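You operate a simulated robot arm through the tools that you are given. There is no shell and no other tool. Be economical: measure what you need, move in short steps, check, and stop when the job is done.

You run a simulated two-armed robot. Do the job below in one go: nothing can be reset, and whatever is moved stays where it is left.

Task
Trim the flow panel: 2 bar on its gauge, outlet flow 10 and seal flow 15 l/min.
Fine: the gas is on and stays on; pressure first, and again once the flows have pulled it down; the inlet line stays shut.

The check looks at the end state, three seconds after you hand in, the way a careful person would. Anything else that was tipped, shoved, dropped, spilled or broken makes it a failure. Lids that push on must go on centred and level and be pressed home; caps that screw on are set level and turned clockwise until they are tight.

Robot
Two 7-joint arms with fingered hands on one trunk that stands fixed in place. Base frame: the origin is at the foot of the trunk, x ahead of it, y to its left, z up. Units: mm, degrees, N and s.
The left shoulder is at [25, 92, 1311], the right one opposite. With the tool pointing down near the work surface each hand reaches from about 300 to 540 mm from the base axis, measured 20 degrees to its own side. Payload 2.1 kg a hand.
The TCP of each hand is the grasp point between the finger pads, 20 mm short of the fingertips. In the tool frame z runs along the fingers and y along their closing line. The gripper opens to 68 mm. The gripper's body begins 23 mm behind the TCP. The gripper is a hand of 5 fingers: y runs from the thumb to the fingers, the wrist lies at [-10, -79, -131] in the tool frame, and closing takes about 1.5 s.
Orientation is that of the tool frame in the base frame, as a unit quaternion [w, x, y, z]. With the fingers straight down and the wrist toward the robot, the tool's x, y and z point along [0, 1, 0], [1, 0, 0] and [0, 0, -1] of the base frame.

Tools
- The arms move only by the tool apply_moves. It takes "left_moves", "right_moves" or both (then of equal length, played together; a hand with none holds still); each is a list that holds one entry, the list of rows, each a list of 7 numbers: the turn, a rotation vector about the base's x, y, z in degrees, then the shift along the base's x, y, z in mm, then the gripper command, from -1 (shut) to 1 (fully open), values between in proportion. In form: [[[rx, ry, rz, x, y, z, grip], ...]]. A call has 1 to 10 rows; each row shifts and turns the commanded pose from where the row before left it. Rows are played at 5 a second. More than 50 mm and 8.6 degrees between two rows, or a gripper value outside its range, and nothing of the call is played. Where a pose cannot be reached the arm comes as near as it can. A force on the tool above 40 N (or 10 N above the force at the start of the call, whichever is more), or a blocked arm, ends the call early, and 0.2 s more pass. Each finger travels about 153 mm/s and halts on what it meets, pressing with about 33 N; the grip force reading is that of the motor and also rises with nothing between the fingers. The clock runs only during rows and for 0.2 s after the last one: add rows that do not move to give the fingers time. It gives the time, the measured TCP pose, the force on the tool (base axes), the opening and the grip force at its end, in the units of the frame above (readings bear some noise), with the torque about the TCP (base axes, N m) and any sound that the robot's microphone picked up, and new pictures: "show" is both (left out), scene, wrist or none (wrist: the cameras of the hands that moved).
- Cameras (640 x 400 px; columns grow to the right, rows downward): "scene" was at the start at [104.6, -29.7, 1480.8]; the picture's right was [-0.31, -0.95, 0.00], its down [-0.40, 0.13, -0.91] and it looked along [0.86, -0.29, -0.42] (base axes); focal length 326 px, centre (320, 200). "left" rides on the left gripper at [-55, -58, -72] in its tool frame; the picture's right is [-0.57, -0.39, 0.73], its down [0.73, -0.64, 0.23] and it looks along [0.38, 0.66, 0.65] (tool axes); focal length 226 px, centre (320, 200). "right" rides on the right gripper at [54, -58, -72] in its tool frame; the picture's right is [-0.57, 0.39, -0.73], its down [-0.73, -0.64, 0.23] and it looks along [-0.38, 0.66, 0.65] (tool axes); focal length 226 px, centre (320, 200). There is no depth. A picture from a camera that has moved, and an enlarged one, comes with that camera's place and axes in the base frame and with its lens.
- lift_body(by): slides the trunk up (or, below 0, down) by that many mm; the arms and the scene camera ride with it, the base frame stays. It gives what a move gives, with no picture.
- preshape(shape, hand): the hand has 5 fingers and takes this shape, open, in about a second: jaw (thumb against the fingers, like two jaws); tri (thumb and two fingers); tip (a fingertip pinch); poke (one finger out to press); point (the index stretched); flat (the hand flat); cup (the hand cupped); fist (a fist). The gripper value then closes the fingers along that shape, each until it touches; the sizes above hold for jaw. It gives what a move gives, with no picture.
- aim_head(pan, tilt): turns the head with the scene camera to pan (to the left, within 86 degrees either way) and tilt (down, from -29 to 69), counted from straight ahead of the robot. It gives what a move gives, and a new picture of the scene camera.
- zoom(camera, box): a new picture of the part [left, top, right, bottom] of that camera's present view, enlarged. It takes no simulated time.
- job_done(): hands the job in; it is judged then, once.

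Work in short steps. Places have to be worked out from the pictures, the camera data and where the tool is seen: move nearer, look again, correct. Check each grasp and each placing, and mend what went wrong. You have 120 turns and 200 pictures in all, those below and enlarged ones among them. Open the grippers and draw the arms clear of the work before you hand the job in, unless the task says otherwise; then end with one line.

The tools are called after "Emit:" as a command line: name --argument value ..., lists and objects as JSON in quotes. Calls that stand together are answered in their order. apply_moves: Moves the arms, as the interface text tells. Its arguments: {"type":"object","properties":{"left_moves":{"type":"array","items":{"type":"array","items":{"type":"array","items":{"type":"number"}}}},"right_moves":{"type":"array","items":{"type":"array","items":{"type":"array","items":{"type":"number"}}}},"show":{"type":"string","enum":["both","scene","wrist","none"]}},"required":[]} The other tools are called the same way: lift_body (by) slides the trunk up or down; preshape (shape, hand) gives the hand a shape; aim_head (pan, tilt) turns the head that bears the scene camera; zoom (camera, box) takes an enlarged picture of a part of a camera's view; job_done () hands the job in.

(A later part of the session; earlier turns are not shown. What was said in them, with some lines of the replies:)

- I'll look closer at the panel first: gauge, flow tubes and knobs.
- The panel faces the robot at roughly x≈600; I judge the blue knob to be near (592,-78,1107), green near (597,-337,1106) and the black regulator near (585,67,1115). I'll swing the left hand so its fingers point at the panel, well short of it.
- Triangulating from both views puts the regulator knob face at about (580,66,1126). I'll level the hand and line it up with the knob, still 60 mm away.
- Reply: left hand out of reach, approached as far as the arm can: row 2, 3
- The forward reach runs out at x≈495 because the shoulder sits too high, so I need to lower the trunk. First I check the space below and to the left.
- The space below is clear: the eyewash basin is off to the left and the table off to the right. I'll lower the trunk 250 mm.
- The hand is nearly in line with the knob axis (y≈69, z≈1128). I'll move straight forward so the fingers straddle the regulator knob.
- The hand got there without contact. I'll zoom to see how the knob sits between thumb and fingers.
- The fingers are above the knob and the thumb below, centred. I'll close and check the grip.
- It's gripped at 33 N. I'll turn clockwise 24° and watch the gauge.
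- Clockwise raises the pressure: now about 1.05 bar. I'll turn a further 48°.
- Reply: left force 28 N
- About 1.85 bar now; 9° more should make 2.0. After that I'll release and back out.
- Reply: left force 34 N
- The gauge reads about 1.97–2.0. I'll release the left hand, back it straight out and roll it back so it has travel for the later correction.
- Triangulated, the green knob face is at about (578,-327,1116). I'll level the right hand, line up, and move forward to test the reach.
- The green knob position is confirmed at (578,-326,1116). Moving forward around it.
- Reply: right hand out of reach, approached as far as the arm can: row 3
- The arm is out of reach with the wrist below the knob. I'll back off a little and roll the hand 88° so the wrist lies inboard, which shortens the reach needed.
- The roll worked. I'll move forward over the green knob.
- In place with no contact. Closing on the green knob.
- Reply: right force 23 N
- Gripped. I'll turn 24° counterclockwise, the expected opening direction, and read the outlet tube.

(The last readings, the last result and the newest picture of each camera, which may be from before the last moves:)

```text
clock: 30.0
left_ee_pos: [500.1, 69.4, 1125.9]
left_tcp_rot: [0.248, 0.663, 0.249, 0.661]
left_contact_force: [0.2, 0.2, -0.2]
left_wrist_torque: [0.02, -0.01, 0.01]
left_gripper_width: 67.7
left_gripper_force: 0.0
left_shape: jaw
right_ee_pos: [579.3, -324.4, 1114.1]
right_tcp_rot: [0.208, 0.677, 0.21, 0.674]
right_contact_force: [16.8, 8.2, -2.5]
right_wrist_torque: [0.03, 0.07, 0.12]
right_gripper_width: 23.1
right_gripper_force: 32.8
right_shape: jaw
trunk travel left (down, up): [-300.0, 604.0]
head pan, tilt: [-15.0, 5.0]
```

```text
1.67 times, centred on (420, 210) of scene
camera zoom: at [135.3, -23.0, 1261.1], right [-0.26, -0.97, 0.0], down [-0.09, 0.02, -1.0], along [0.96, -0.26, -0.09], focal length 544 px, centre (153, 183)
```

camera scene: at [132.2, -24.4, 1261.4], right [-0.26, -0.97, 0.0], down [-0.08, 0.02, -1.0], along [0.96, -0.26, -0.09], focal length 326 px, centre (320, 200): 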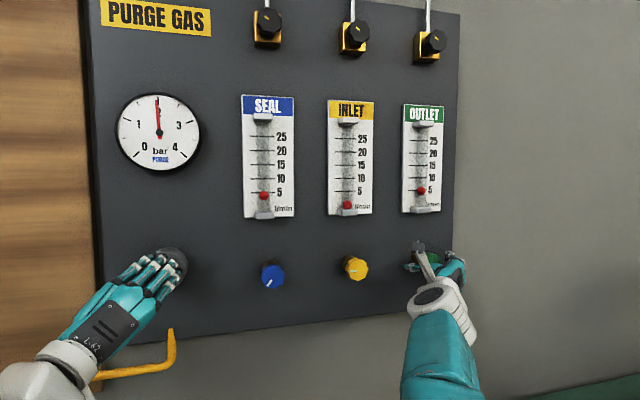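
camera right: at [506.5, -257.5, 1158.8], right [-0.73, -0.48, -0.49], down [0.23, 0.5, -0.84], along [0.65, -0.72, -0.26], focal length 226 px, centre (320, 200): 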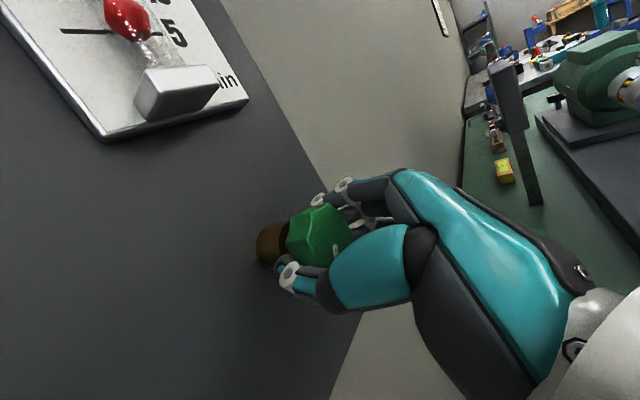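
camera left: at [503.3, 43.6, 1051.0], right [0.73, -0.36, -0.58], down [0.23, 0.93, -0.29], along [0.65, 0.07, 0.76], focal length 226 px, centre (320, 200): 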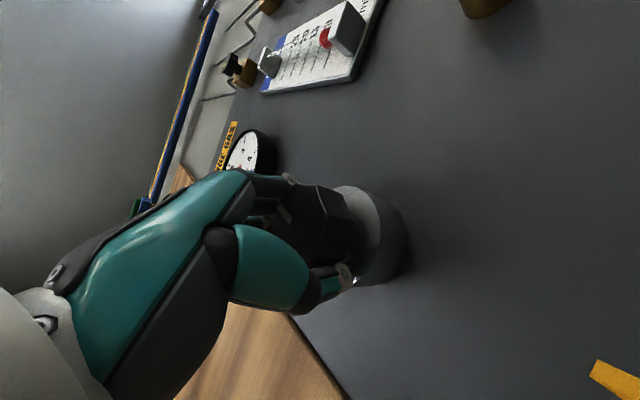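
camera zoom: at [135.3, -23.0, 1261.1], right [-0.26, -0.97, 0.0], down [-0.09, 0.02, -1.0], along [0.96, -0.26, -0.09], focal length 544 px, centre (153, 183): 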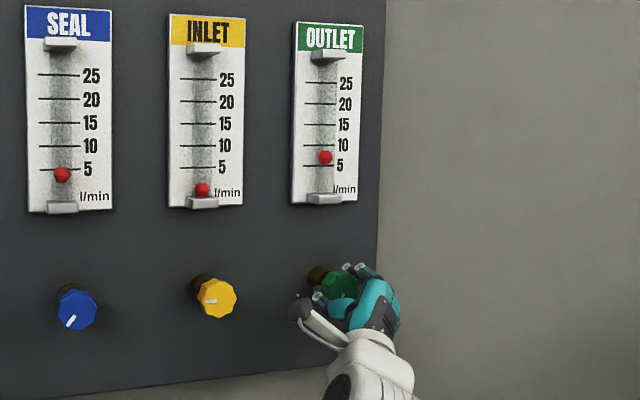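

Counterclockwise opens: outlet is now about 7. Another 32°.

Emit:
apply_moves --right_moves '[[[-8, 0, 0, 0, 0, 0, -0.6], [-8, 0, 0, 0, 0, 0, -0.6], [-8, 0, 0, 0, 0, 0, -0.6], [-8, 0, 0, 0, 0, 0, -0.6], [0, 0, 0, 0, 0, 0, -0.6]]]' --show "none"

Emit:
zoom --camera "scene" --box '[380, 90, 500, 230]'

```text
clock: 31.1
left_ee_pos: [505.2, 67.2, 1124.6]
left_tcp_rot: [0.248, 0.665, 0.248, 0.659]
left_contact_force: [0.0, 1.2, -0.3]
left_wrist_torque: [0.01, -0.01, -0.02]
left_gripper_width: 67.7
left_gripper_force: 0.0
left_shape: jaw
right_ee_pos: [576.4, -321.8, 1111.8]
right_tcp_rot: [0.38, 0.598, 0.385, 0.592]
right_contact_force: [39.7, -5.6, 3.2]
right_wrist_torque: [0.03, 0.17, 0.05]
right_gripper_width: 21.5
right_gripper_force: 33.0
right_shape: jaw
right hand out of reach, approached as far as the arm can: row 4
trunk travel left (down, up): [-300.0, 604.0]
head pan, tilt: [-15.0, 5.0]
stopped in row 5 (right hand): the force on the tool passed its limit at 42 N (the readings are from after the stop); the commanded pose is now the measured one
```

```text
2.86 times, centred on (440, 160) of scene
camera zoom: at [139.1, -25.3, 1260.7], right [-0.26, -0.97, 0.0], down [-0.09, 0.02, -1.0], along [0.96, -0.26, -0.09], focal length 932 px, centre (-23, 314)
```

zoom: 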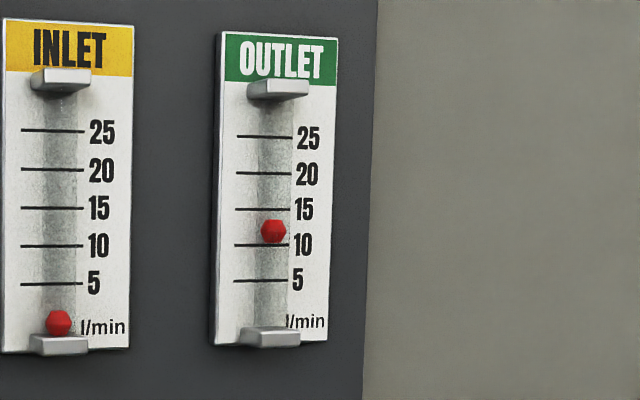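

It overshot to about 12 at the edge of reach. I'll turn back 12°, which also relieves the arm.

Emit:
apply_moves --right_moves '[[[6, 0, 0, 0, 0, 0, -0.6], [6, 0, 0, 0, 0, 0, -0.6], [0, 0, 0, 0, 0, 0, -0.6], [0, 0, 0, 0, 0, 0, -0.6]]]' --show "none"

Emit:
zoom --camera "scene" --box '[380, 90, 500, 230]'

Emit:
zoom --camera "scene" --box '[100, 80, 300, 220]'

```text
clock: 32.1
left_ee_pos: [504.3, 69.4, 1124.0]
left_tcp_rot: [0.246, 0.664, 0.249, 0.66]
left_contact_force: [0.6, -0.4, 0.2]
left_wrist_torque: [-0.02, -0.05, 0.0]
left_gripper_width: 67.7
left_gripper_force: 0.1
left_shape: jaw
right_ee_pos: [576.2, -321.2, 1113.0]
right_tcp_rot: [0.317, 0.633, 0.321, 0.629]
right_contact_force: [41.4, -4.0, 2.1]
right_wrist_torque: [0.02, 0.15, 0.11]
right_gripper_width: 21.9
right_gripper_force: 33.2
right_shape: jaw
trunk travel left (down, up): [-300.0, 604.0]
head pan, tilt: [-15.0, 5.0]
```

```text
2.86 times, centred on (440, 160) of scene
camera zoom: at [139.4, -26.1, 1260.6], right [-0.24, -0.97, 0.0], down [-0.09, 0.02, -1.0], along [0.97, -0.24, -0.09], focal length 932 px, centre (-23, 314)
```

zoom: 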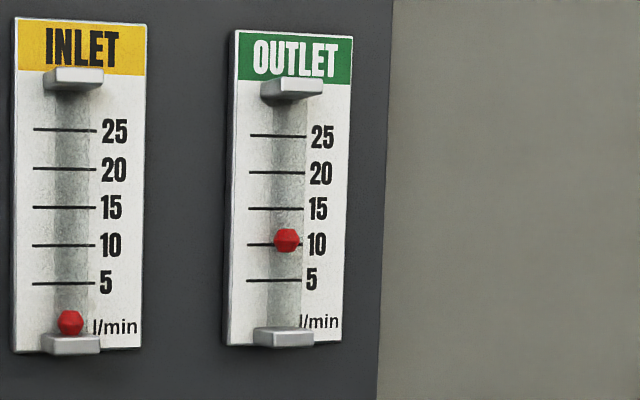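

```text
2.86 times, centred on (200, 150) of scene
camera zoom: at [139.4, -26.1, 1260.6], right [-0.24, -0.97, 0.0], down [-0.09, 0.02, -1.0], along [0.97, -0.24, -0.09], focal length 932 px, centre (663, 343)
```

zoom: 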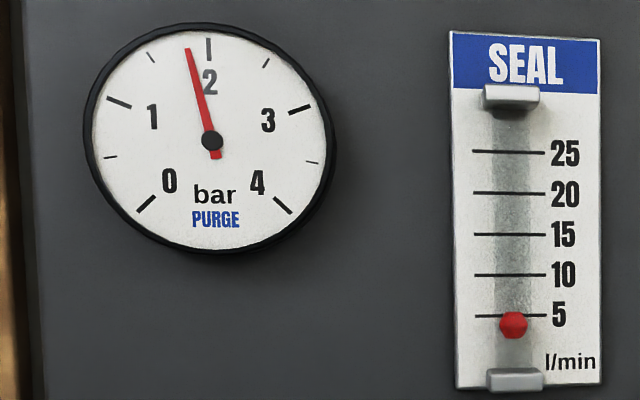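

Outlet ~10.5 at 1.83 bar, so it will be slightly high once the pressure is back. I'll turn back 6° more, release, and back straight out.

Emit:
apply_moves --right_moves '[[[6, 0, 0, 1, 0, 0, -0.6], [0, 0, 0, 0, 0, 0, -0.6], [0, 0, 0, 0, 0, 0, 1], [0, 0, 0, 0, 0, 0, 1], [0, 0, 0, 0, 0, 0, 1], [0, 0, 0, -25, 0, 0, 1], [0, 0, 0, -25, 0, 0, 1], [0, 0, 0, -25, 0, 0, 1]]]'

Emit:
zoom --camera "scene" --box '[380, 90, 500, 230]'

Emit:
zoom --camera "scene" --box '[100, 80, 300, 220]'

```text
clock: 33.9
left_ee_pos: [499.5, 68.0, 1127.6]
left_tcp_rot: [0.247, 0.662, 0.248, 0.663]
left_contact_force: [0.9, 0.9, 0.2]
left_wrist_torque: [0.04, 0.01, 0.0]
left_gripper_width: 67.8
left_gripper_force: 0.1
left_shape: jaw
right_ee_pos: [495.8, -321.1, 1117.6]
right_tcp_rot: [0.285, 0.648, 0.286, 0.646]
right_contact_force: [0.5, -0.2, -0.1]
right_wrist_torque: [-0.01, 0.02, -0.01]
right_gripper_width: 67.8
right_gripper_force: 0.1
right_shape: jaw
trunk travel left (down, up): [-300.0, 604.0]
head pan, tilt: [-15.0, 5.0]
camera scene: at [132.2, -24.5, 1261.4], right [-0.26, -0.97, 0.0], down [-0.08, 0.02, -1.0], along [0.96, -0.26, -0.09], focal length 326 px, centre (320, 200)
camera right: at [425.7, -242.2, 1111.1], right [-0.73, -0.68, -0.09], down [0.23, -0.11, -0.97], along [0.65, -0.73, 0.23], focal length 226 px, centre (320, 200)
```

scene: 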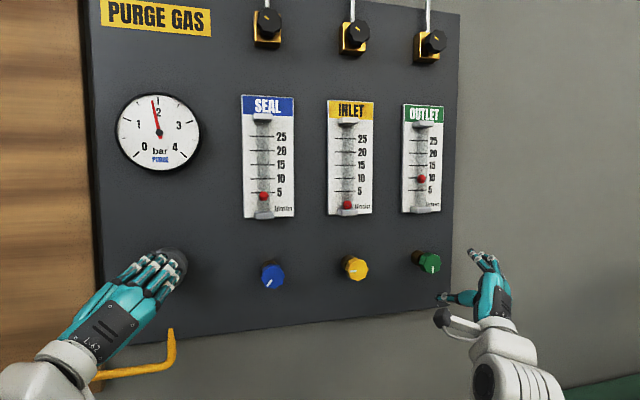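
right: 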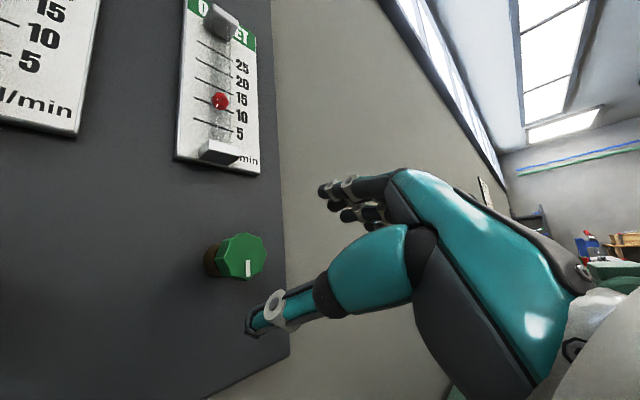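

```text
2.86 times, centred on (440, 160) of scene
camera zoom: at [132.2, -24.5, 1261.4], right [-0.26, -0.97, 0.0], down [-0.08, 0.02, -1.0], along [0.96, -0.26, -0.09], focal length 932 px, centre (-23, 314)
```

zoom: 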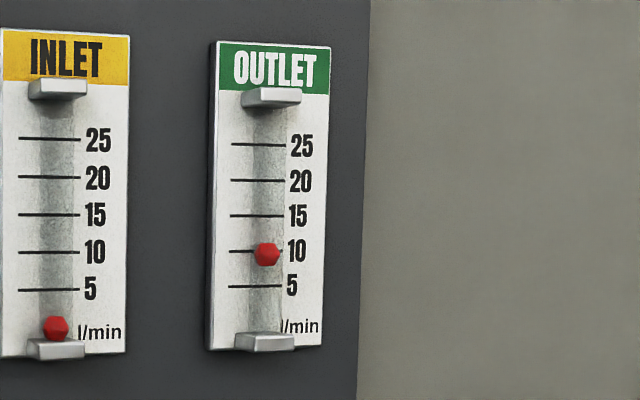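

```text
2.86 times, centred on (200, 150) of scene
camera zoom: at [132.2, -24.5, 1261.4], right [-0.26, -0.97, 0.0], down [-0.08, 0.02, -1.0], along [0.96, -0.26, -0.09], focal length 932 px, centre (663, 343)
```

zoom: 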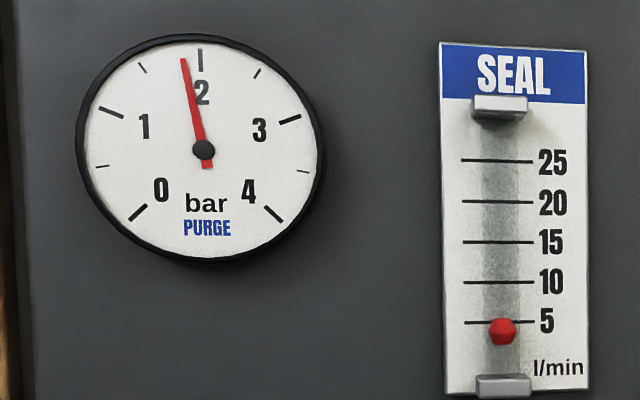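

Outlet ~9.6 at ~1.87 bar, good for now. I'll carry the right hand over to the blue seal knob near (580,-77,1116), staying well back from the panel.

Emit:
apply_moves --right_moves '[[[0, 0, 0, -15, 35, 0, 1], [0, 0, 0, 0, 35, 0, 1], [0, 0, 0, 0, 35, 0, 1], [-5, 0, 0, 0, 35, 0, 1], [-5, 0, 0, 0, 35, 0, 1], [-5, 0, 0, 0, 35, 0, 1], [-5, 0, 0, 15, 34, 0, 1], [0, 0, 0, 10, 0, 0, 1]]]'

```text
clock: 35.7
left_ee_pos: [498.6, 68.6, 1127.5]
left_tcp_rot: [0.248, 0.662, 0.248, 0.663]
left_contact_force: [-0.1, 0.2, 0.7]
left_wrist_torque: [0.01, 0.03, 0.03]
left_gripper_width: 67.5
left_gripper_force: 0.0
left_shape: jaw
right_ee_pos: [503.8, -76.2, 1117.9]
right_tcp_rot: [0.393, 0.588, 0.394, 0.587]
right_contact_force: [-0.1, -1.1, -0.7]
right_wrist_torque: [0.0, -0.01, 0.01]
right_gripper_width: 67.5
right_gripper_force: 0.1
right_shape: jaw
trunk travel left (down, up): [-300.0, 604.0]
head pan, tilt: [-15.0, 5.0]
camera scene: at [132.2, -24.2, 1261.4], right [-0.26, -0.97, 0.0], down [-0.08, 0.02, -1.0], along [0.96, -0.26, -0.09], focal length 326 px, centre (320, 200)
camera right: at [433.0, -5.3, 1084.4], right [-0.73, -0.67, 0.14], down [0.23, -0.43, -0.87], along [0.65, -0.6, 0.47], focal length 226 px, centre (320, 200)
```

scene: 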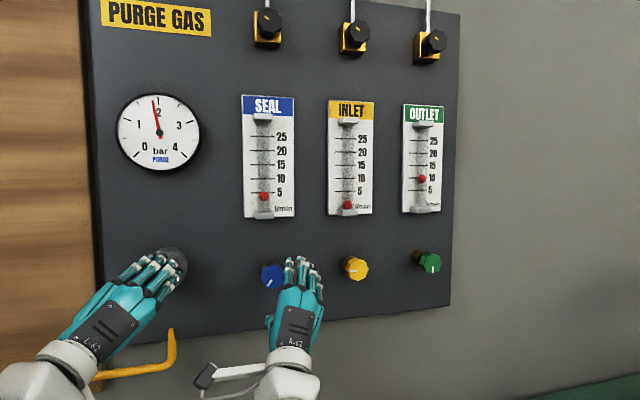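
right: 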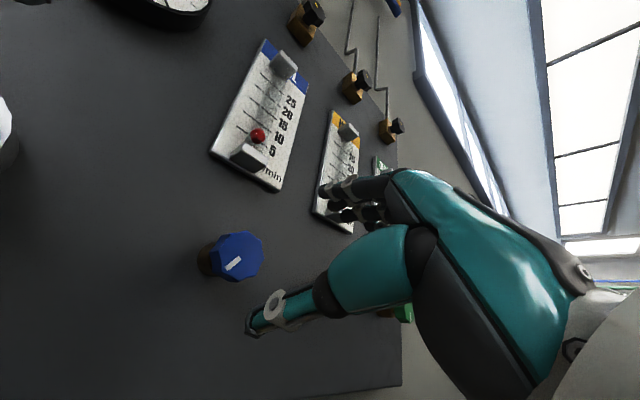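

The blue knob axis is confirmed at y≈-76.3, z≈1116. Moving forward and closing on it.

Emit:
apply_moves --right_moves '[[[0, 0, 0, 25, 0, -1, 1], [0, 0, 0, 25, 0, -0.5, 1], [0, 0, 0, 20, 0, 0, 1], [0, 0, 0, 0, 0, 0, 1], [0, 0, 0, 0, 0, 0, 0.1], [0, 0, 0, 0, 0, 0, -0.5], [0, 0, 0, 0, 0, 0, -0.5], [0, 0, 0, 0, 0, 0, -0.5], [0, 0, 0, 0, 0, 0, -0.5]]]'

```text
clock: 37.7
left_ee_pos: [502.7, 68.7, 1125.6]
left_tcp_rot: [0.247, 0.664, 0.248, 0.661]
left_contact_force: [0.2, 0.3, 0.8]
left_wrist_torque: [-0.01, -0.02, 0.01]
left_gripper_width: 67.6
left_gripper_force: 0.1
left_shape: jaw
right_ee_pos: [578.6, -79.9, 1112.9]
right_tcp_rot: [0.393, 0.589, 0.394, 0.586]
right_contact_force: [17.2, 0.3, -4.7]
right_wrist_torque: [0.0, 0.03, 0.06]
right_gripper_width: 17.9
right_gripper_force: 33.4
right_shape: jaw
trunk travel left (down, up): [-300.0, 604.0]
head pan, tilt: [-15.0, 5.0]
camera scene: at [135.8, -24.3, 1261.0], right [-0.26, -0.97, 0.0], down [-0.09, 0.02, -1.0], along [0.96, -0.26, -0.09], focal length 326 px, centre (320, 200)
camera right: at [507.2, -8.7, 1080.7], right [-0.73, -0.67, 0.15], down [0.23, -0.43, -0.87], along [0.65, -0.6, 0.47], focal length 226 px, centre (320, 200)
```

scene: 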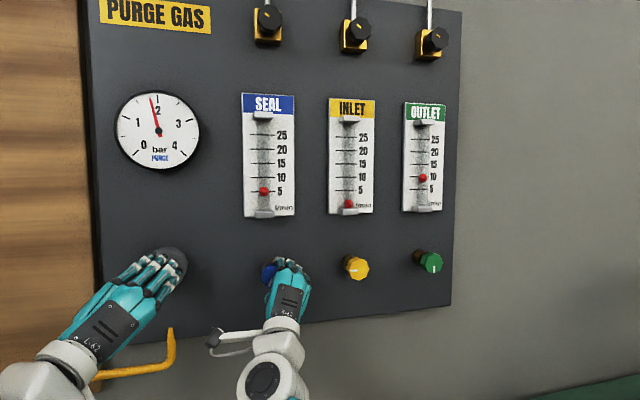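
right: 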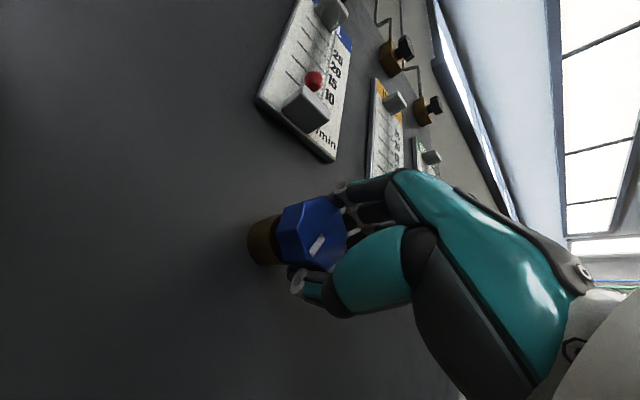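

Gripped, slightly off-axis. I'll try a 24° counterclockwise turn.

Emit:
apply_moves --right_moves '[[[-8, 0, 0, 0, 0, 0, -0.5], [-8, 0, 0, 0, 0, 0, -0.5], [-8, 0, 0, 0, 0, 0, -0.5], [0, 0, 0, 0, 0, 0, -0.5]]]'

Emit:
zoom --camera "scene" --box '[100, 80, 300, 220]'

```text
clock: 38.7
left_ee_pos: [500.2, 67.3, 1126.6]
left_tcp_rot: [0.247, 0.663, 0.249, 0.662]
left_contact_force: [0.4, -0.8, 0.6]
left_wrist_torque: [-0.02, 0.01, 0.01]
left_gripper_width: 67.8
left_gripper_force: 0.0
left_shape: jaw
right_ee_pos: [578.8, -79.2, 1113.7]
right_tcp_rot: [0.506, 0.494, 0.507, 0.492]
right_contact_force: [21.2, -5.9, 6.1]
right_wrist_torque: [0.11, -0.02, -0.06]
right_gripper_width: 18.2
right_gripper_force: 32.8
right_shape: jaw
trunk travel left (down, up): [-300.0, 604.0]
head pan, tilt: [-15.0, 5.0]
camera scene: at [135.2, -25.5, 1261.1], right [-0.26, -0.97, 0.0], down [-0.09, 0.02, -1.0], along [0.96, -0.26, -0.09], focal length 326 px, centre (320, 200)
camera right: at [507.3, -27.5, 1054.7], right [-0.73, -0.55, 0.41], down [0.23, -0.75, -0.62], along [0.65, -0.36, 0.67], focal length 226 px, centre (320, 200)
```

scene: 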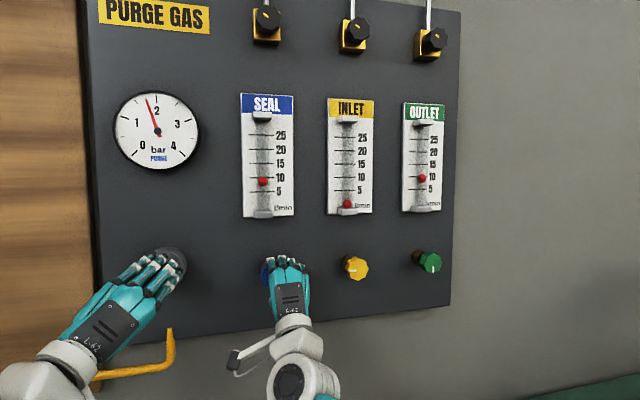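
right: 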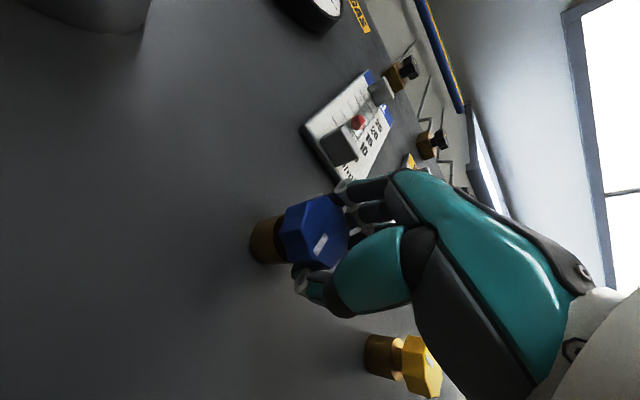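

```text
2.86 times, centred on (200, 150) of scene
camera zoom: at [135.2, -25.5, 1261.1], right [-0.26, -0.97, 0.0], down [-0.09, 0.02, -1.0], along [0.96, -0.26, -0.09], focal length 932 px, centre (663, 343)
```

zoom: 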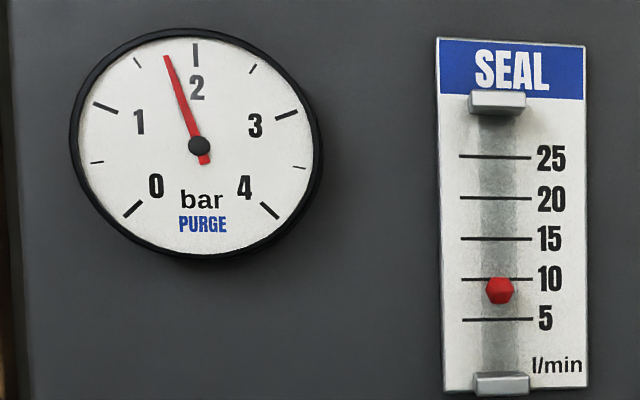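

Works well: seal ≈8.5, with pressure down to ≈1.7. Another 22° counterclockwise.

Emit:
apply_moves --right_moves '[[[-8, 0, 0, 0, 0, 0, -0.5], [-8, 0, 0, 0, 0, 0, -0.5], [-6, 0, 0, 0, 0, 0, -0.5], [0, 0, 0, 0, 0, 0, -0.5]]]' --show "none"

Emit:
zoom --camera "scene" --box '[100, 80, 300, 220]'

Emit:
zoom --camera "scene" --box '[380, 90, 500, 230]'

```text
clock: 39.7
left_ee_pos: [500.8, 67.7, 1126.2]
left_tcp_rot: [0.247, 0.663, 0.248, 0.661]
left_contact_force: [0.0, 0.5, 0.6]
left_wrist_torque: [0.02, 0.0, -0.03]
left_gripper_width: 67.5
left_gripper_force: 0.0
left_shape: jaw
right_ee_pos: [578.7, -79.1, 1114.6]
right_tcp_rot: [0.591, 0.388, 0.592, 0.387]
right_contact_force: [20.7, -6.8, 11.3]
right_wrist_torque: [0.1, -0.02, 0.02]
right_gripper_width: 17.6
right_gripper_force: 32.9
right_shape: jaw
trunk travel left (down, up): [-300.0, 604.0]
head pan, tilt: [-15.0, 5.0]
```

```text
2.86 times, centred on (200, 150) of scene
camera zoom: at [134.7, -25.2, 1261.2], right [-0.26, -0.97, 0.0], down [-0.09, 0.02, -1.0], along [0.96, -0.26, -0.09], focal length 932 px, centre (663, 343)
```

zoom: 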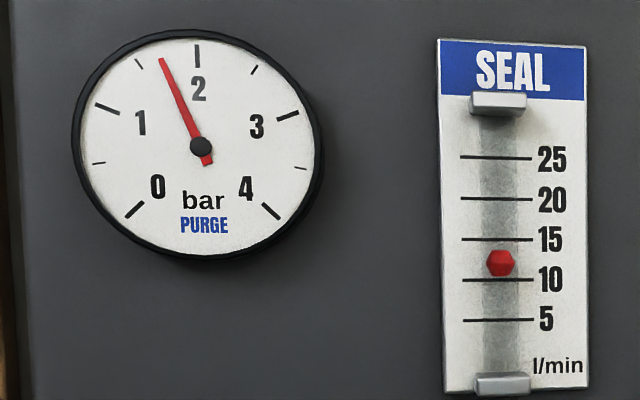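

```text
2.86 times, centred on (440, 160) of scene
camera zoom: at [134.7, -25.2, 1261.2], right [-0.26, -0.97, 0.0], down [-0.09, 0.02, -1.0], along [0.96, -0.26, -0.09], focal length 932 px, centre (-23, 314)
```

zoom: 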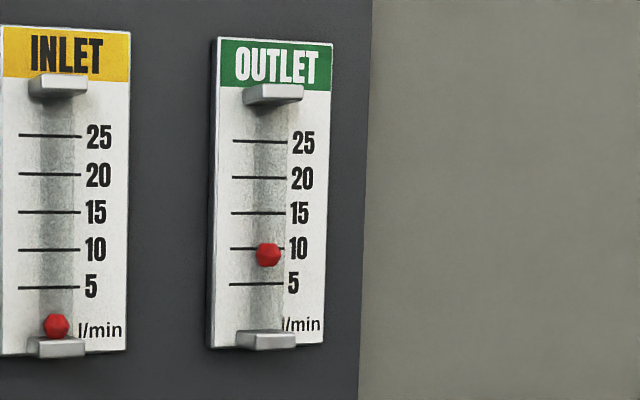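

Seal 12 and outlet 9.2 at 1.65 bar. By roughly a square-root law the seal needs ~13.5 before re-pressurising, so 9° more while keeping hold. Meanwhile the left hand rolls back further for the regulator.

Emit:
apply_moves --right_moves '[[[-5, 0, 0, 0, 0, 0, -0.5], [-4, 0, 0, 0, 0, 0, -0.5], [0, 0, 0, 0, 0, 0, -0.5], [0, 0, 0, 0, 0, 0, -0.5], [0, 0, 0, 0, 0, 0, -0.5]]]' --left_moves '[[[-8, 0, 0, 0, 0, 0, 1], [-8, 0, 0, 0, 0, 0, 1], [-4, 0, 0, 0, 0, 0, 1], [0, 0, 0, 0, 0, 0, 1], [0, 0, 0, 0, 0, 0, 1]]]'

Emit:
zoom --camera "scene" --box '[100, 80, 300, 220]'

```text
clock: 40.9
left_ee_pos: [500.0, 66.8, 1126.1]
left_tcp_rot: [0.359, 0.61, 0.359, 0.608]
left_contact_force: [0.5, -0.1, -0.5]
left_wrist_torque: [-0.01, -0.02, 0.03]
left_gripper_width: 67.8
left_gripper_force: 0.0
left_shape: jaw
right_ee_pos: [577.5, -79.6, 1114.9]
right_tcp_rot: [0.62, 0.341, 0.62, 0.338]
right_contact_force: [18.3, -4.6, 11.4]
right_wrist_torque: [0.1, -0.04, 0.05]
right_gripper_width: 17.0
right_gripper_force: 33.3
right_shape: jaw
trunk travel left (down, up): [-300.0, 604.0]
head pan, tilt: [-15.0, 5.0]
camera scene: at [134.2, -24.9, 1261.2], right [-0.26, -0.97, 0.0], down [-0.09, 0.02, -1.0], along [0.96, -0.26, -0.09], focal length 326 px, centre (320, 200)
camera right: at [507.7, -65.0, 1036.9], right [-0.73, -0.27, 0.63], down [0.23, -0.96, -0.15], along [0.65, 0.04, 0.76], focal length 226 px, centre (320, 200)
camera left: at [429.0, 48.2, 1048.8], right [0.73, -0.31, -0.61], down [0.23, 0.95, -0.21], along [0.65, 0.01, 0.76], focal length 226 px, centre (320, 200)
```

scene: 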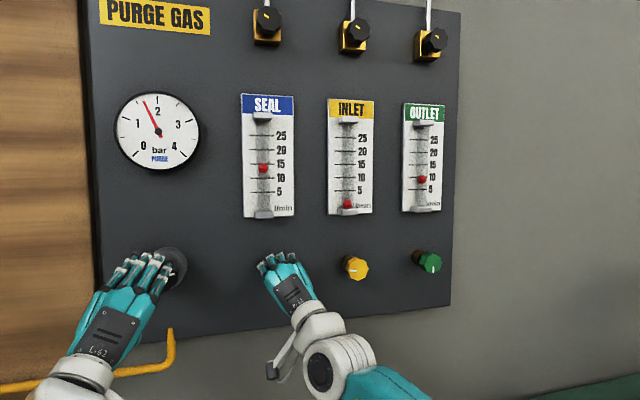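
right: 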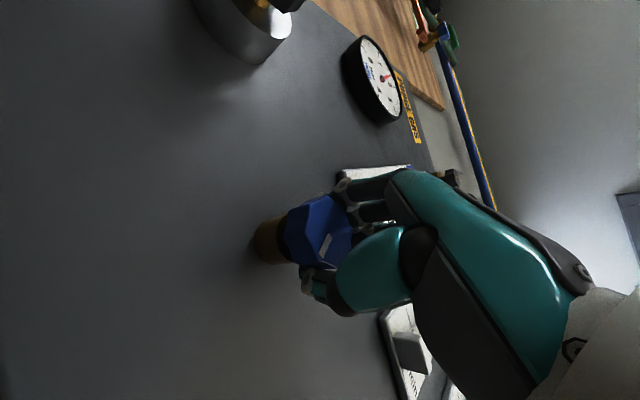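
left: 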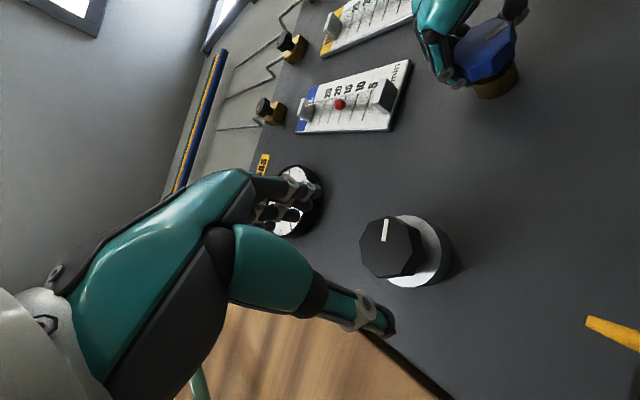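

```text
2.86 times, centred on (200, 150) of scene
camera zoom: at [134.2, -24.9, 1261.2], right [-0.26, -0.97, 0.0], down [-0.09, 0.02, -1.0], along [0.96, -0.26, -0.09], focal length 932 px, centre (663, 343)
```

zoom: 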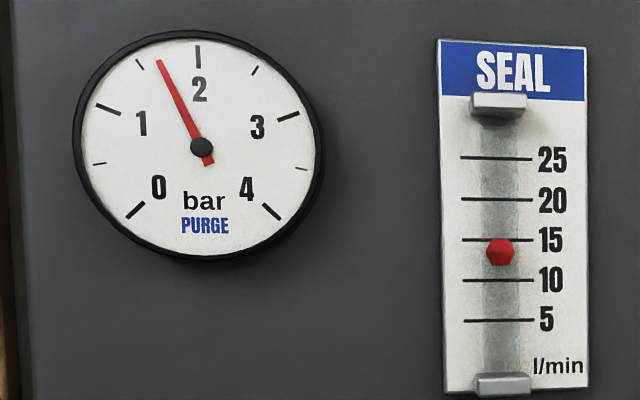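

Seal ~13.5. The right hand keeps holding the blue knob while the left hand re-grips the regulator.

Emit:
apply_moves --left_moves '[[[0, 0, 0, 25, 1, 1, 1], [0, 0, 0, 25, 0.5, 0.5, 1], [0, 0, 0, 24, 0, 0, 1], [0, 0, 0, 0, 0, 0, 1], [0, 0, 0, 0, 0, 0, 0.2], [0, 0, 0, 0, 0, 0, -0.5], [0, 0, 0, 0, 0, 0, -0.5], [0, 0, 0, 0, 0, 0, -0.5], [0, 0, 0, 0, 0, 0, -0.5], [0, 0, 0, 0, 0, 0, -0.5]]]'

```text
clock: 43.1
left_ee_pos: [577.0, 69.0, 1127.5]
left_tcp_rot: [0.358, 0.61, 0.36, 0.608]
left_contact_force: [19.3, 0.2, 6.7]
left_wrist_torque: [-0.04, -0.19, -0.15]
left_gripper_width: 26.8
left_gripper_force: 33.4
left_shape: jaw
right_ee_pos: [579.5, -79.7, 1113.7]
right_tcp_rot: [0.62, 0.34, 0.621, 0.339]
right_contact_force: [9.4, -4.9, 12.0]
right_wrist_torque: [0.04, -0.09, 0.12]
right_gripper_width: 16.9
right_gripper_force: 33.1
right_shape: jaw
trunk travel left (down, up): [-300.0, 604.0]
head pan, tilt: [-15.0, 5.0]
camera scene: at [135.2, -24.9, 1261.1], right [-0.26, -0.97, 0.0], down [-0.09, 0.02, -1.0], along [0.96, -0.26, -0.09], focal length 326 px, centre (320, 200)
camera left: at [504.7, 49.6, 1049.5], right [0.73, -0.31, -0.62], down [0.23, 0.95, -0.21], along [0.65, 0.01, 0.76], focal length 226 px, centre (320, 200)
```

scene: 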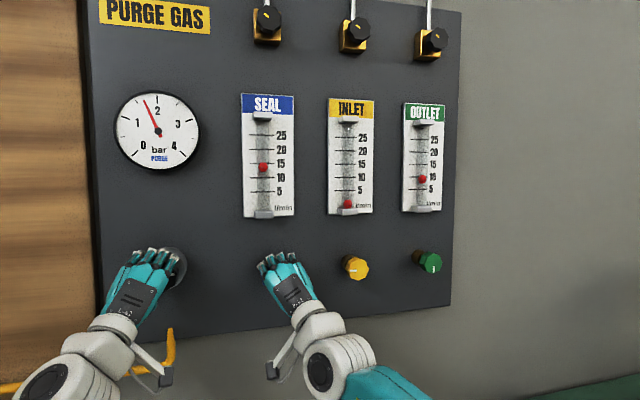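
left: 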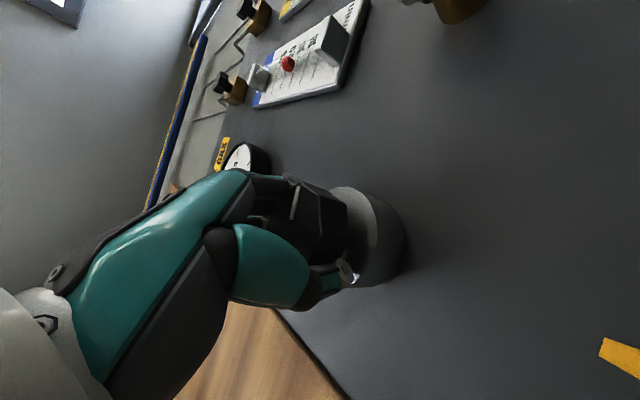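

Good grip. I'll turn clockwise 22° toward 2 bar.

Emit:
apply_moves --left_moves '[[[8, 0, 0, 0, 0, 0, -0.5], [8, 0, 0, 0, 0, 0, -0.5], [6, 0, 0, 0, 0, 0, -0.5], [0, 0, 0, 0, 0, 0, -0.5], [0, 0, 0, 0, 0, 0, -0.5]]]' --show "none"

Emit:
zoom --camera "scene" --box '[100, 80, 300, 220]'

Emit:
zoom --camera "scene" --box '[380, 90, 500, 230]'

```text
clock: 44.3
left_ee_pos: [576.5, 69.1, 1126.7]
left_tcp_rot: [0.235, 0.669, 0.236, 0.665]
left_contact_force: [29.5, -0.2, 12.4]
left_wrist_torque: [-0.07, -0.05, -0.21]
left_gripper_width: 26.5
left_gripper_force: 32.8
left_shape: jaw
right_ee_pos: [580.4, -79.6, 1115.1]
right_tcp_rot: [0.619, 0.34, 0.621, 0.339]
right_contact_force: [5.2, -2.5, 13.1]
right_wrist_torque: [0.02, -0.11, 0.13]
right_gripper_width: 16.8
right_gripper_force: 33.0
right_shape: jaw
trunk travel left (down, up): [-300.0, 604.0]
head pan, tilt: [-15.0, 5.0]
```

```text
2.86 times, centred on (200, 150) of scene
camera zoom: at [135.7, -24.9, 1261.1], right [-0.26, -0.97, 0.0], down [-0.09, 0.02, -1.0], along [0.96, -0.26, -0.09], focal length 932 px, centre (663, 343)
```

zoom: 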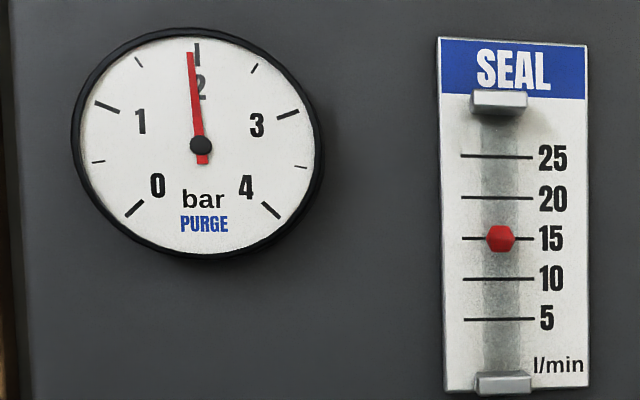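

```text
2.86 times, centred on (440, 160) of scene
camera zoom: at [135.7, -24.9, 1261.1], right [-0.26, -0.97, 0.0], down [-0.09, 0.02, -1.0], along [0.96, -0.26, -0.09], focal length 932 px, centre (-23, 314)
```

zoom: 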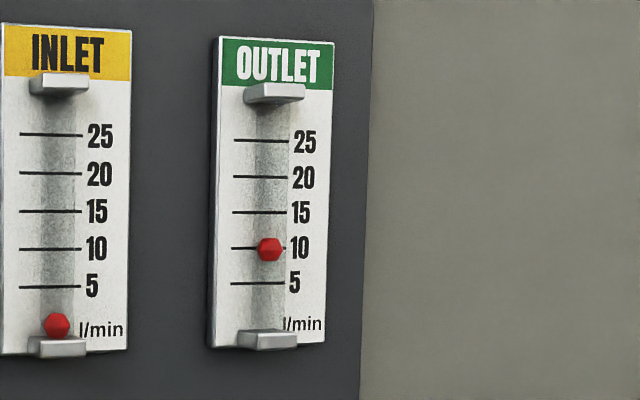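

Seal 15.0, outlet ~9.9, gauge ~1.94. A final 4° on the regulator.

Emit:
apply_moves --left_moves '[[[4, 0, 0, 0, 0, 0, -0.5], [0, 0, 0, 0, 0, 0, -0.5], [0, 0, 0, 0, 0, 0, -0.5], [0, 0, 0, 0, 0, 0, -0.5]]]' --show "none"

Emit:
zoom --camera "scene" --box '[100, 80, 220, 180]'

Emit:
zoom --camera "scene" --box '[230, 85, 460, 225]'

```text
clock: 45.3
left_ee_pos: [576.1, 69.6, 1126.8]
left_tcp_rot: [0.212, 0.675, 0.213, 0.674]
left_contact_force: [31.5, -1.6, 14.4]
left_wrist_torque: [-0.06, -0.01, -0.2]
left_gripper_width: 26.4
left_gripper_force: 32.3
left_shape: jaw
right_ee_pos: [579.5, -79.6, 1114.4]
right_tcp_rot: [0.619, 0.341, 0.621, 0.339]
right_contact_force: [5.0, -3.8, 12.5]
right_wrist_torque: [0.05, -0.13, 0.14]
right_gripper_width: 16.8
right_gripper_force: 33.1
right_shape: jaw
trunk travel left (down, up): [-300.0, 604.0]
head pan, tilt: [-15.0, 5.0]
```

```text
4.00 times, centred on (160, 130) of scene
camera zoom: at [135.7, -25.0, 1261.1], right [-0.26, -0.97, 0.0], down [-0.09, 0.02, -1.0], along [0.96, -0.26, -0.09], focal length 1305 px, centre (960, 480)
```

zoom: 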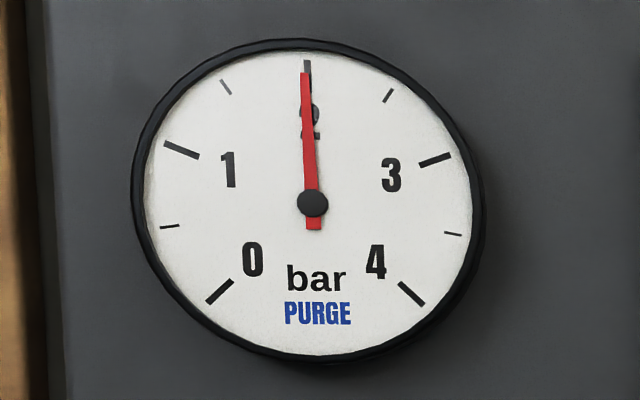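

```text
2.78 times, centred on (345, 155) of scene
camera zoom: at [135.7, -25.0, 1261.1], right [-0.26, -0.97, 0.0], down [-0.09, 0.02, -1.0], along [0.96, -0.26, -0.09], focal length 908 px, centre (250, 325)
```

zoom: 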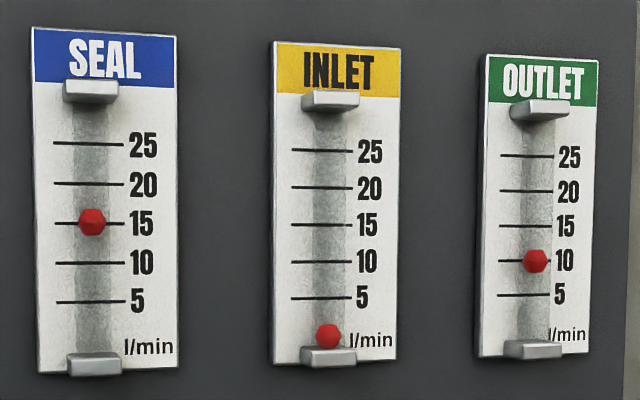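

All three are on target: ~1.98 bar, seal 15, outlet 10, inlet still at the bottom. I'll open both hands and back straight out.

Emit:
apply_moves --left_moves '[[[0, 0, 0, 0, 0, 0, 1], [0, 0, 0, 0, 0, 0, 1], [0, 0, 0, 0, 0, 0, 1], [0, 0, 0, 0, 0, 0, 1], [0, 0, 0, -25, 0, 0, 1], [0, 0, 0, -25, 0, 0, 1], [0, 0, 0, -25, 0, 0, 1], [0, 0, 0, -20, 0, 0, 1]]]' --right_moves '[[[0, 0, 0, 0, 0, 0, 1], [0, 0, 0, 0, 0, 0, 1], [0, 0, 0, 0, 0, 0, 1], [0, 0, 0, 0, 0, 0, 1], [0, 0, 0, -25, 0, 0, 1], [0, 0, 0, -25, 0, 0, 1], [0, 0, 0, -25, 0, 0, 1], [0, 0, 0, -20, 0, 0, 1]]]' --show "scene"

Emit:
zoom --camera "scene" --box '[100, 80, 220, 180]'

Emit:
zoom --camera "scene" --box '[230, 85, 460, 225]'

```text
clock: 47.1
left_ee_pos: [478.3, 68.6, 1126.8]
left_tcp_rot: [0.212, 0.675, 0.213, 0.674]
left_contact_force: [-0.1, -0.6, 0.4]
left_wrist_torque: [0.0, -0.02, 0.03]
left_gripper_width: 67.7
left_gripper_force: 0.0
left_shape: jaw
right_ee_pos: [481.8, -77.7, 1114.7]
right_tcp_rot: [0.62, 0.34, 0.621, 0.339]
right_contact_force: [0.6, -0.5, -0.3]
right_wrist_torque: [-0.01, 0.0, 0.02]
right_gripper_width: 67.7
right_gripper_force: 0.1
right_shape: jaw
trunk travel left (down, up): [-300.0, 604.0]
head pan, tilt: [-15.0, 5.0]
camera scene: at [132.3, -24.4, 1261.4], right [-0.26, -0.97, 0.0], down [-0.08, 0.02, -1.0], along [0.96, -0.26, -0.09], focal length 326 px, centre (320, 200)
```

scene: 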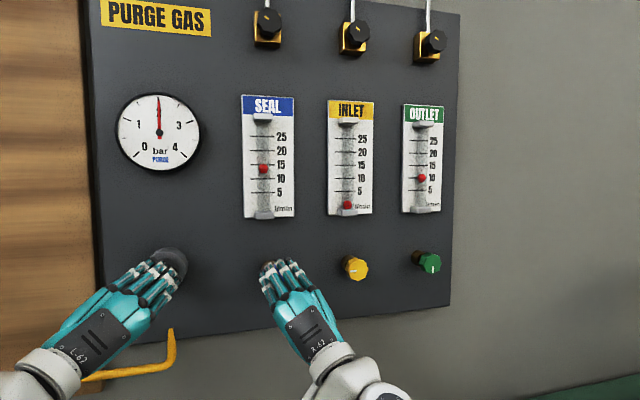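

```text
4.00 times, centred on (160, 130) of scene
camera zoom: at [132.3, -24.4, 1261.4], right [-0.26, -0.97, 0.0], down [-0.08, 0.02, -1.0], along [0.96, -0.26, -0.09], focal length 1305 px, centre (960, 480)
```

zoom: 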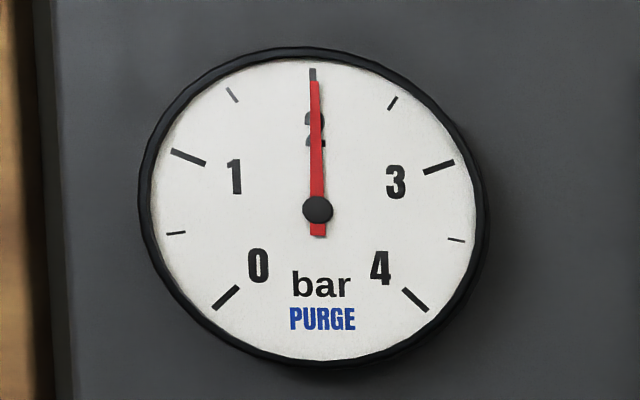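

```text
2.78 times, centred on (345, 155) of scene
camera zoom: at [132.3, -24.4, 1261.4], right [-0.26, -0.97, 0.0], down [-0.08, 0.02, -1.0], along [0.96, -0.26, -0.09], focal length 908 px, centre (250, 325)
```

zoom: 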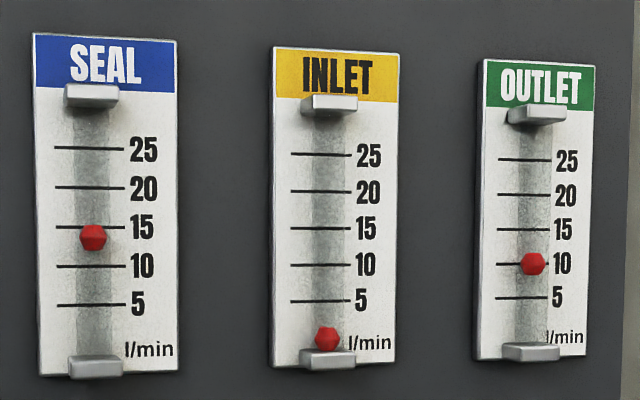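

On release the blue knob slipped back: seal reads ~13.7, while pressure (2.0) and outlet (10) hold. I'll re-grip blue from here and look.

Emit:
apply_moves --right_moves '[[[0, 0, 0, 25, 0, 0, 1], [0, 0, 0, 25, 0, 0, 1], [0, 0, 0, 25, 0, 0, 1], [0, 0, 0, 17, 0, 0, 1], [0, 0, 0, 0, 0, 0, 1], [0, 0, 0, 0, 0, 0, 0.2], [0, 0, 0, 0, 0, 0, -0.2], [0, 0, 0, 0, 0, 0, -0.3], [0, 0, 0, 0, 0, 0, -0.3], [0, 0, 0, 0, 0, 0, -0.3]]]' --show "wrist"

Emit:
zoom --camera "scene" --box '[230, 85, 460, 225]'

```text
clock: 49.3
left_ee_pos: [481.2, 69.3, 1125.3]
left_tcp_rot: [0.212, 0.676, 0.212, 0.673]
left_contact_force: [-0.6, 0.8, -0.3]
left_wrist_torque: [-0.02, 0.01, 0.02]
left_gripper_width: 67.7
left_gripper_force: 0.0
left_shape: jaw
right_ee_pos: [574.8, -76.6, 1114.5]
right_tcp_rot: [0.62, 0.341, 0.62, 0.338]
right_contact_force: [14.6, -2.9, -1.3]
right_wrist_torque: [0.01, 0.09, -0.05]
right_gripper_width: 23.3
right_gripper_force: 33.3
right_shape: jaw
trunk travel left (down, up): [-300.0, 604.0]
head pan, tilt: [-15.0, 5.0]
camera right: at [503.8, -63.7, 1036.1], right [-0.73, -0.27, 0.63], down [0.23, -0.96, -0.15], along [0.65, 0.04, 0.76], focal length 226 px, centre (320, 200)
```

right: 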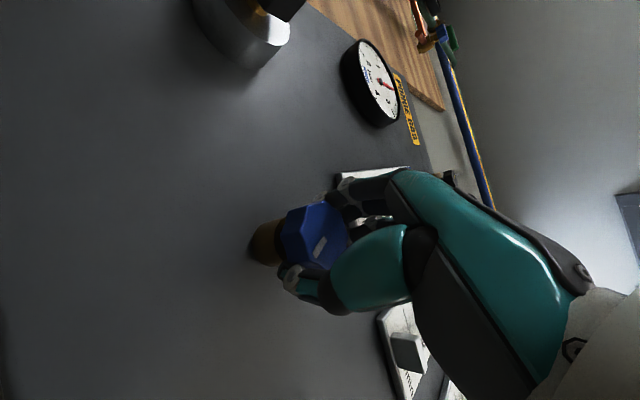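

```text
2.78 times, centred on (345, 155) of scene
camera zoom: at [135.1, -24.9, 1261.0], right [-0.26, -0.97, 0.0], down [-0.09, 0.02, -1.0], along [0.96, -0.26, -0.09], focal length 908 px, centre (250, 325)
```

zoom: 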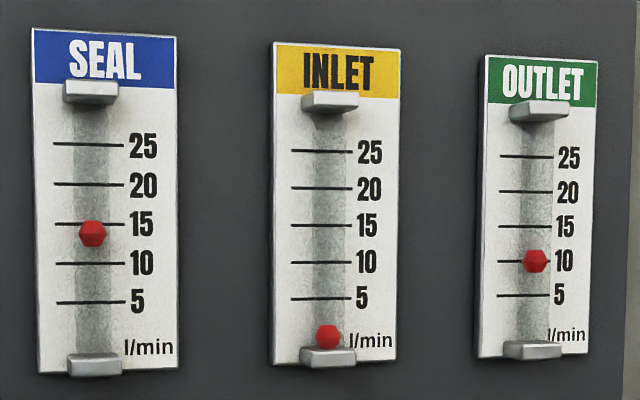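

This grip is better centred (23 mm wide) and left the flow at ~13.7. I'll turn 8° counterclockwise.

Emit:
apply_moves --right_moves '[[[-4, 0, 0, 0, 0, 0, -0.3], [-4, 0, 0, 0, 0, 0, -0.3], [0, 0, 0, 0, 0, 0, -0.3], [0, 0, 0, 0, 0, 0, -0.3], [0, 0, 0, 0, 0, 0, -0.3]]]' --show "none"

Emit:
zoom --camera "scene" --box '[230, 85, 460, 225]'

```text
clock: 50.5
left_ee_pos: [481.5, 69.0, 1125.4]
left_tcp_rot: [0.213, 0.675, 0.213, 0.674]
left_contact_force: [-0.4, 0.0, 0.7]
left_wrist_torque: [0.01, -0.02, 0.02]
left_gripper_width: 67.4
left_gripper_force: 0.1
left_shape: jaw
right_ee_pos: [574.6, -77.5, 1115.1]
right_tcp_rot: [0.641, 0.297, 0.643, 0.295]
right_contact_force: [14.0, -2.8, -3.6]
right_wrist_torque: [0.0, 0.1, -0.04]
right_gripper_width: 23.4
right_gripper_force: 32.8
right_shape: jaw
trunk travel left (down, up): [-300.0, 604.0]
head pan, tilt: [-15.0, 5.0]
```

```text
2.78 times, centred on (345, 155) of scene
camera zoom: at [134.8, -24.8, 1261.1], right [-0.26, -0.97, 0.0], down [-0.09, 0.02, -1.0], along [0.96, -0.26, -0.09], focal length 908 px, centre (250, 325)
```

zoom: 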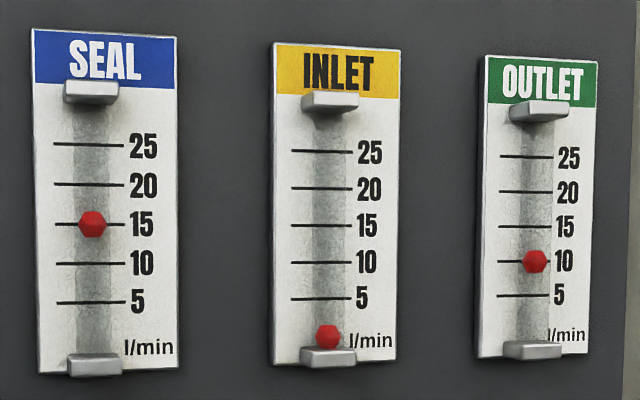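

Seal is back at 15. I'll open gently, back out, and re-read.

Emit:
apply_moves --right_moves '[[[0, 0, 0, 0, 0, 0, 0.2], [0, 0, 0, 0, 0, 0, 1], [0, 0, 0, 0, 0, 0, 1], [0, 0, 0, 0, 0, 0, 1], [0, 0, 0, -25, 0, 0, 1], [0, 0, 0, -25, 0, 0, 1], [0, 0, 0, -25, 0, 0, 1], [0, 0, 0, -20, 0, 0, 1]]]' --show "none"

Emit:
zoom --camera "scene" --box '[230, 85, 460, 225]'

Emit:
zoom --camera "scene" --box '[100, 80, 220, 180]'

```text
clock: 52.3
left_ee_pos: [479.7, 69.7, 1126.1]
left_tcp_rot: [0.213, 0.674, 0.212, 0.674]
left_contact_force: [0.2, -0.3, -0.7]
left_wrist_torque: [0.0, 0.02, 0.01]
left_gripper_width: 67.7
left_gripper_force: 0.1
left_shape: jaw
right_ee_pos: [476.6, -76.6, 1117.0]
right_tcp_rot: [0.642, 0.296, 0.643, 0.295]
right_contact_force: [-0.1, -0.1, 0.4]
right_wrist_torque: [0.01, -0.02, -0.02]
right_gripper_width: 67.6
right_gripper_force: 0.0
right_shape: jaw
trunk travel left (down, up): [-300.0, 604.0]
head pan, tilt: [-15.0, 5.0]
```

```text
2.78 times, centred on (345, 155) of scene
camera zoom: at [132.2, -24.3, 1261.4], right [-0.26, -0.97, 0.0], down [-0.08, 0.02, -1.0], along [0.96, -0.26, -0.09], focal length 908 px, centre (250, 325)
```

zoom: 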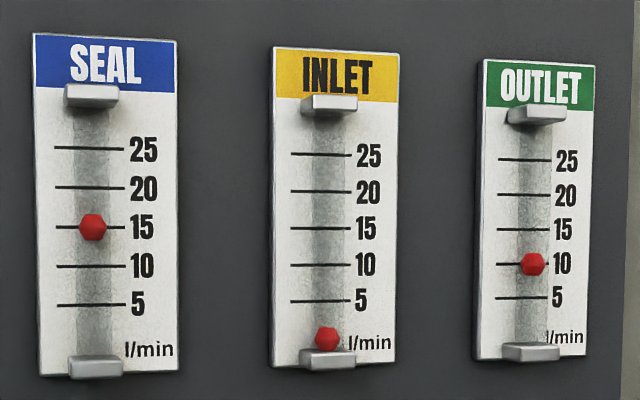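

```text
4.00 times, centred on (160, 130) of scene
camera zoom: at [132.2, -24.3, 1261.4], right [-0.26, -0.97, 0.0], down [-0.08, 0.02, -1.0], along [0.96, -0.26, -0.09], focal length 1305 px, centre (960, 480)
```

zoom: 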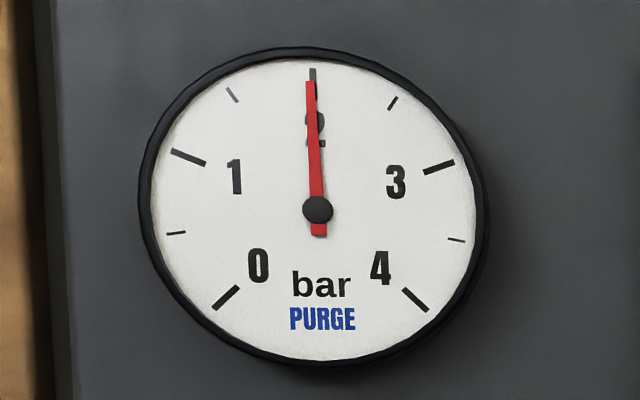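

Everything is on target: ~1.98 bar, seal 15, outlet 10, inlet shut. I'll draw both arms further clear before handing in.

Emit:
apply_moves --left_moves '[[[0, 0, 0, -25, 0, 0, 1], [0, 0, 0, -25, 0, 0, 1], [0, 0, 0, 0, 0, 0, 1]]]' --right_moves '[[[0, 0, 0, -25, 0, 0, 1], [0, 0, 0, -25, 0, 0, 1], [0, 0, 0, 0, 0, 0, 1]]]' --show "scene"

```text
clock: 53.1
left_ee_pos: [429.2, 71.3, 1126.3]
left_tcp_rot: [0.213, 0.675, 0.213, 0.674]
left_contact_force: [0.3, 0.4, -0.3]
left_wrist_torque: [-0.01, 0.02, 0.0]
left_gripper_width: 67.6
left_gripper_force: 0.1
left_shape: jaw
right_ee_pos: [425.7, -75.5, 1115.5]
right_tcp_rot: [0.643, 0.296, 0.642, 0.295]
right_contact_force: [-0.7, 0.3, 0.2]
right_wrist_torque: [0.02, 0.0, 0.01]
right_gripper_width: 67.5
right_gripper_force: 0.2
right_shape: jaw
trunk travel left (down, up): [-300.0, 604.0]
head pan, tilt: [-15.0, 5.0]
camera scene: at [132.0, -24.4, 1261.4], right [-0.26, -0.97, 0.0], down [-0.08, 0.02, -1.0], along [0.96, -0.26, -0.09], focal length 326 px, centre (320, 200)
```

scene: 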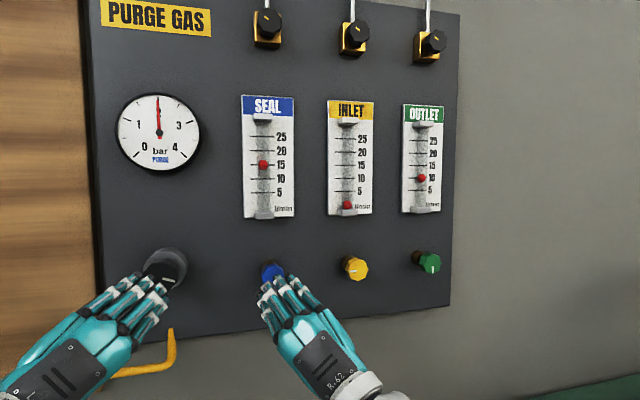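

The readings hold and both hands are clear, so I'm handing the job in.

Emit:
job_done

```text
The job is handed in.
```

The panel is trimmed: the gauge reads about 2 bar (1.98), outlet flow 10 and seal flow 15 l/min. The inlet and gas valves were not touched, and both hands are open and clear of the panel.
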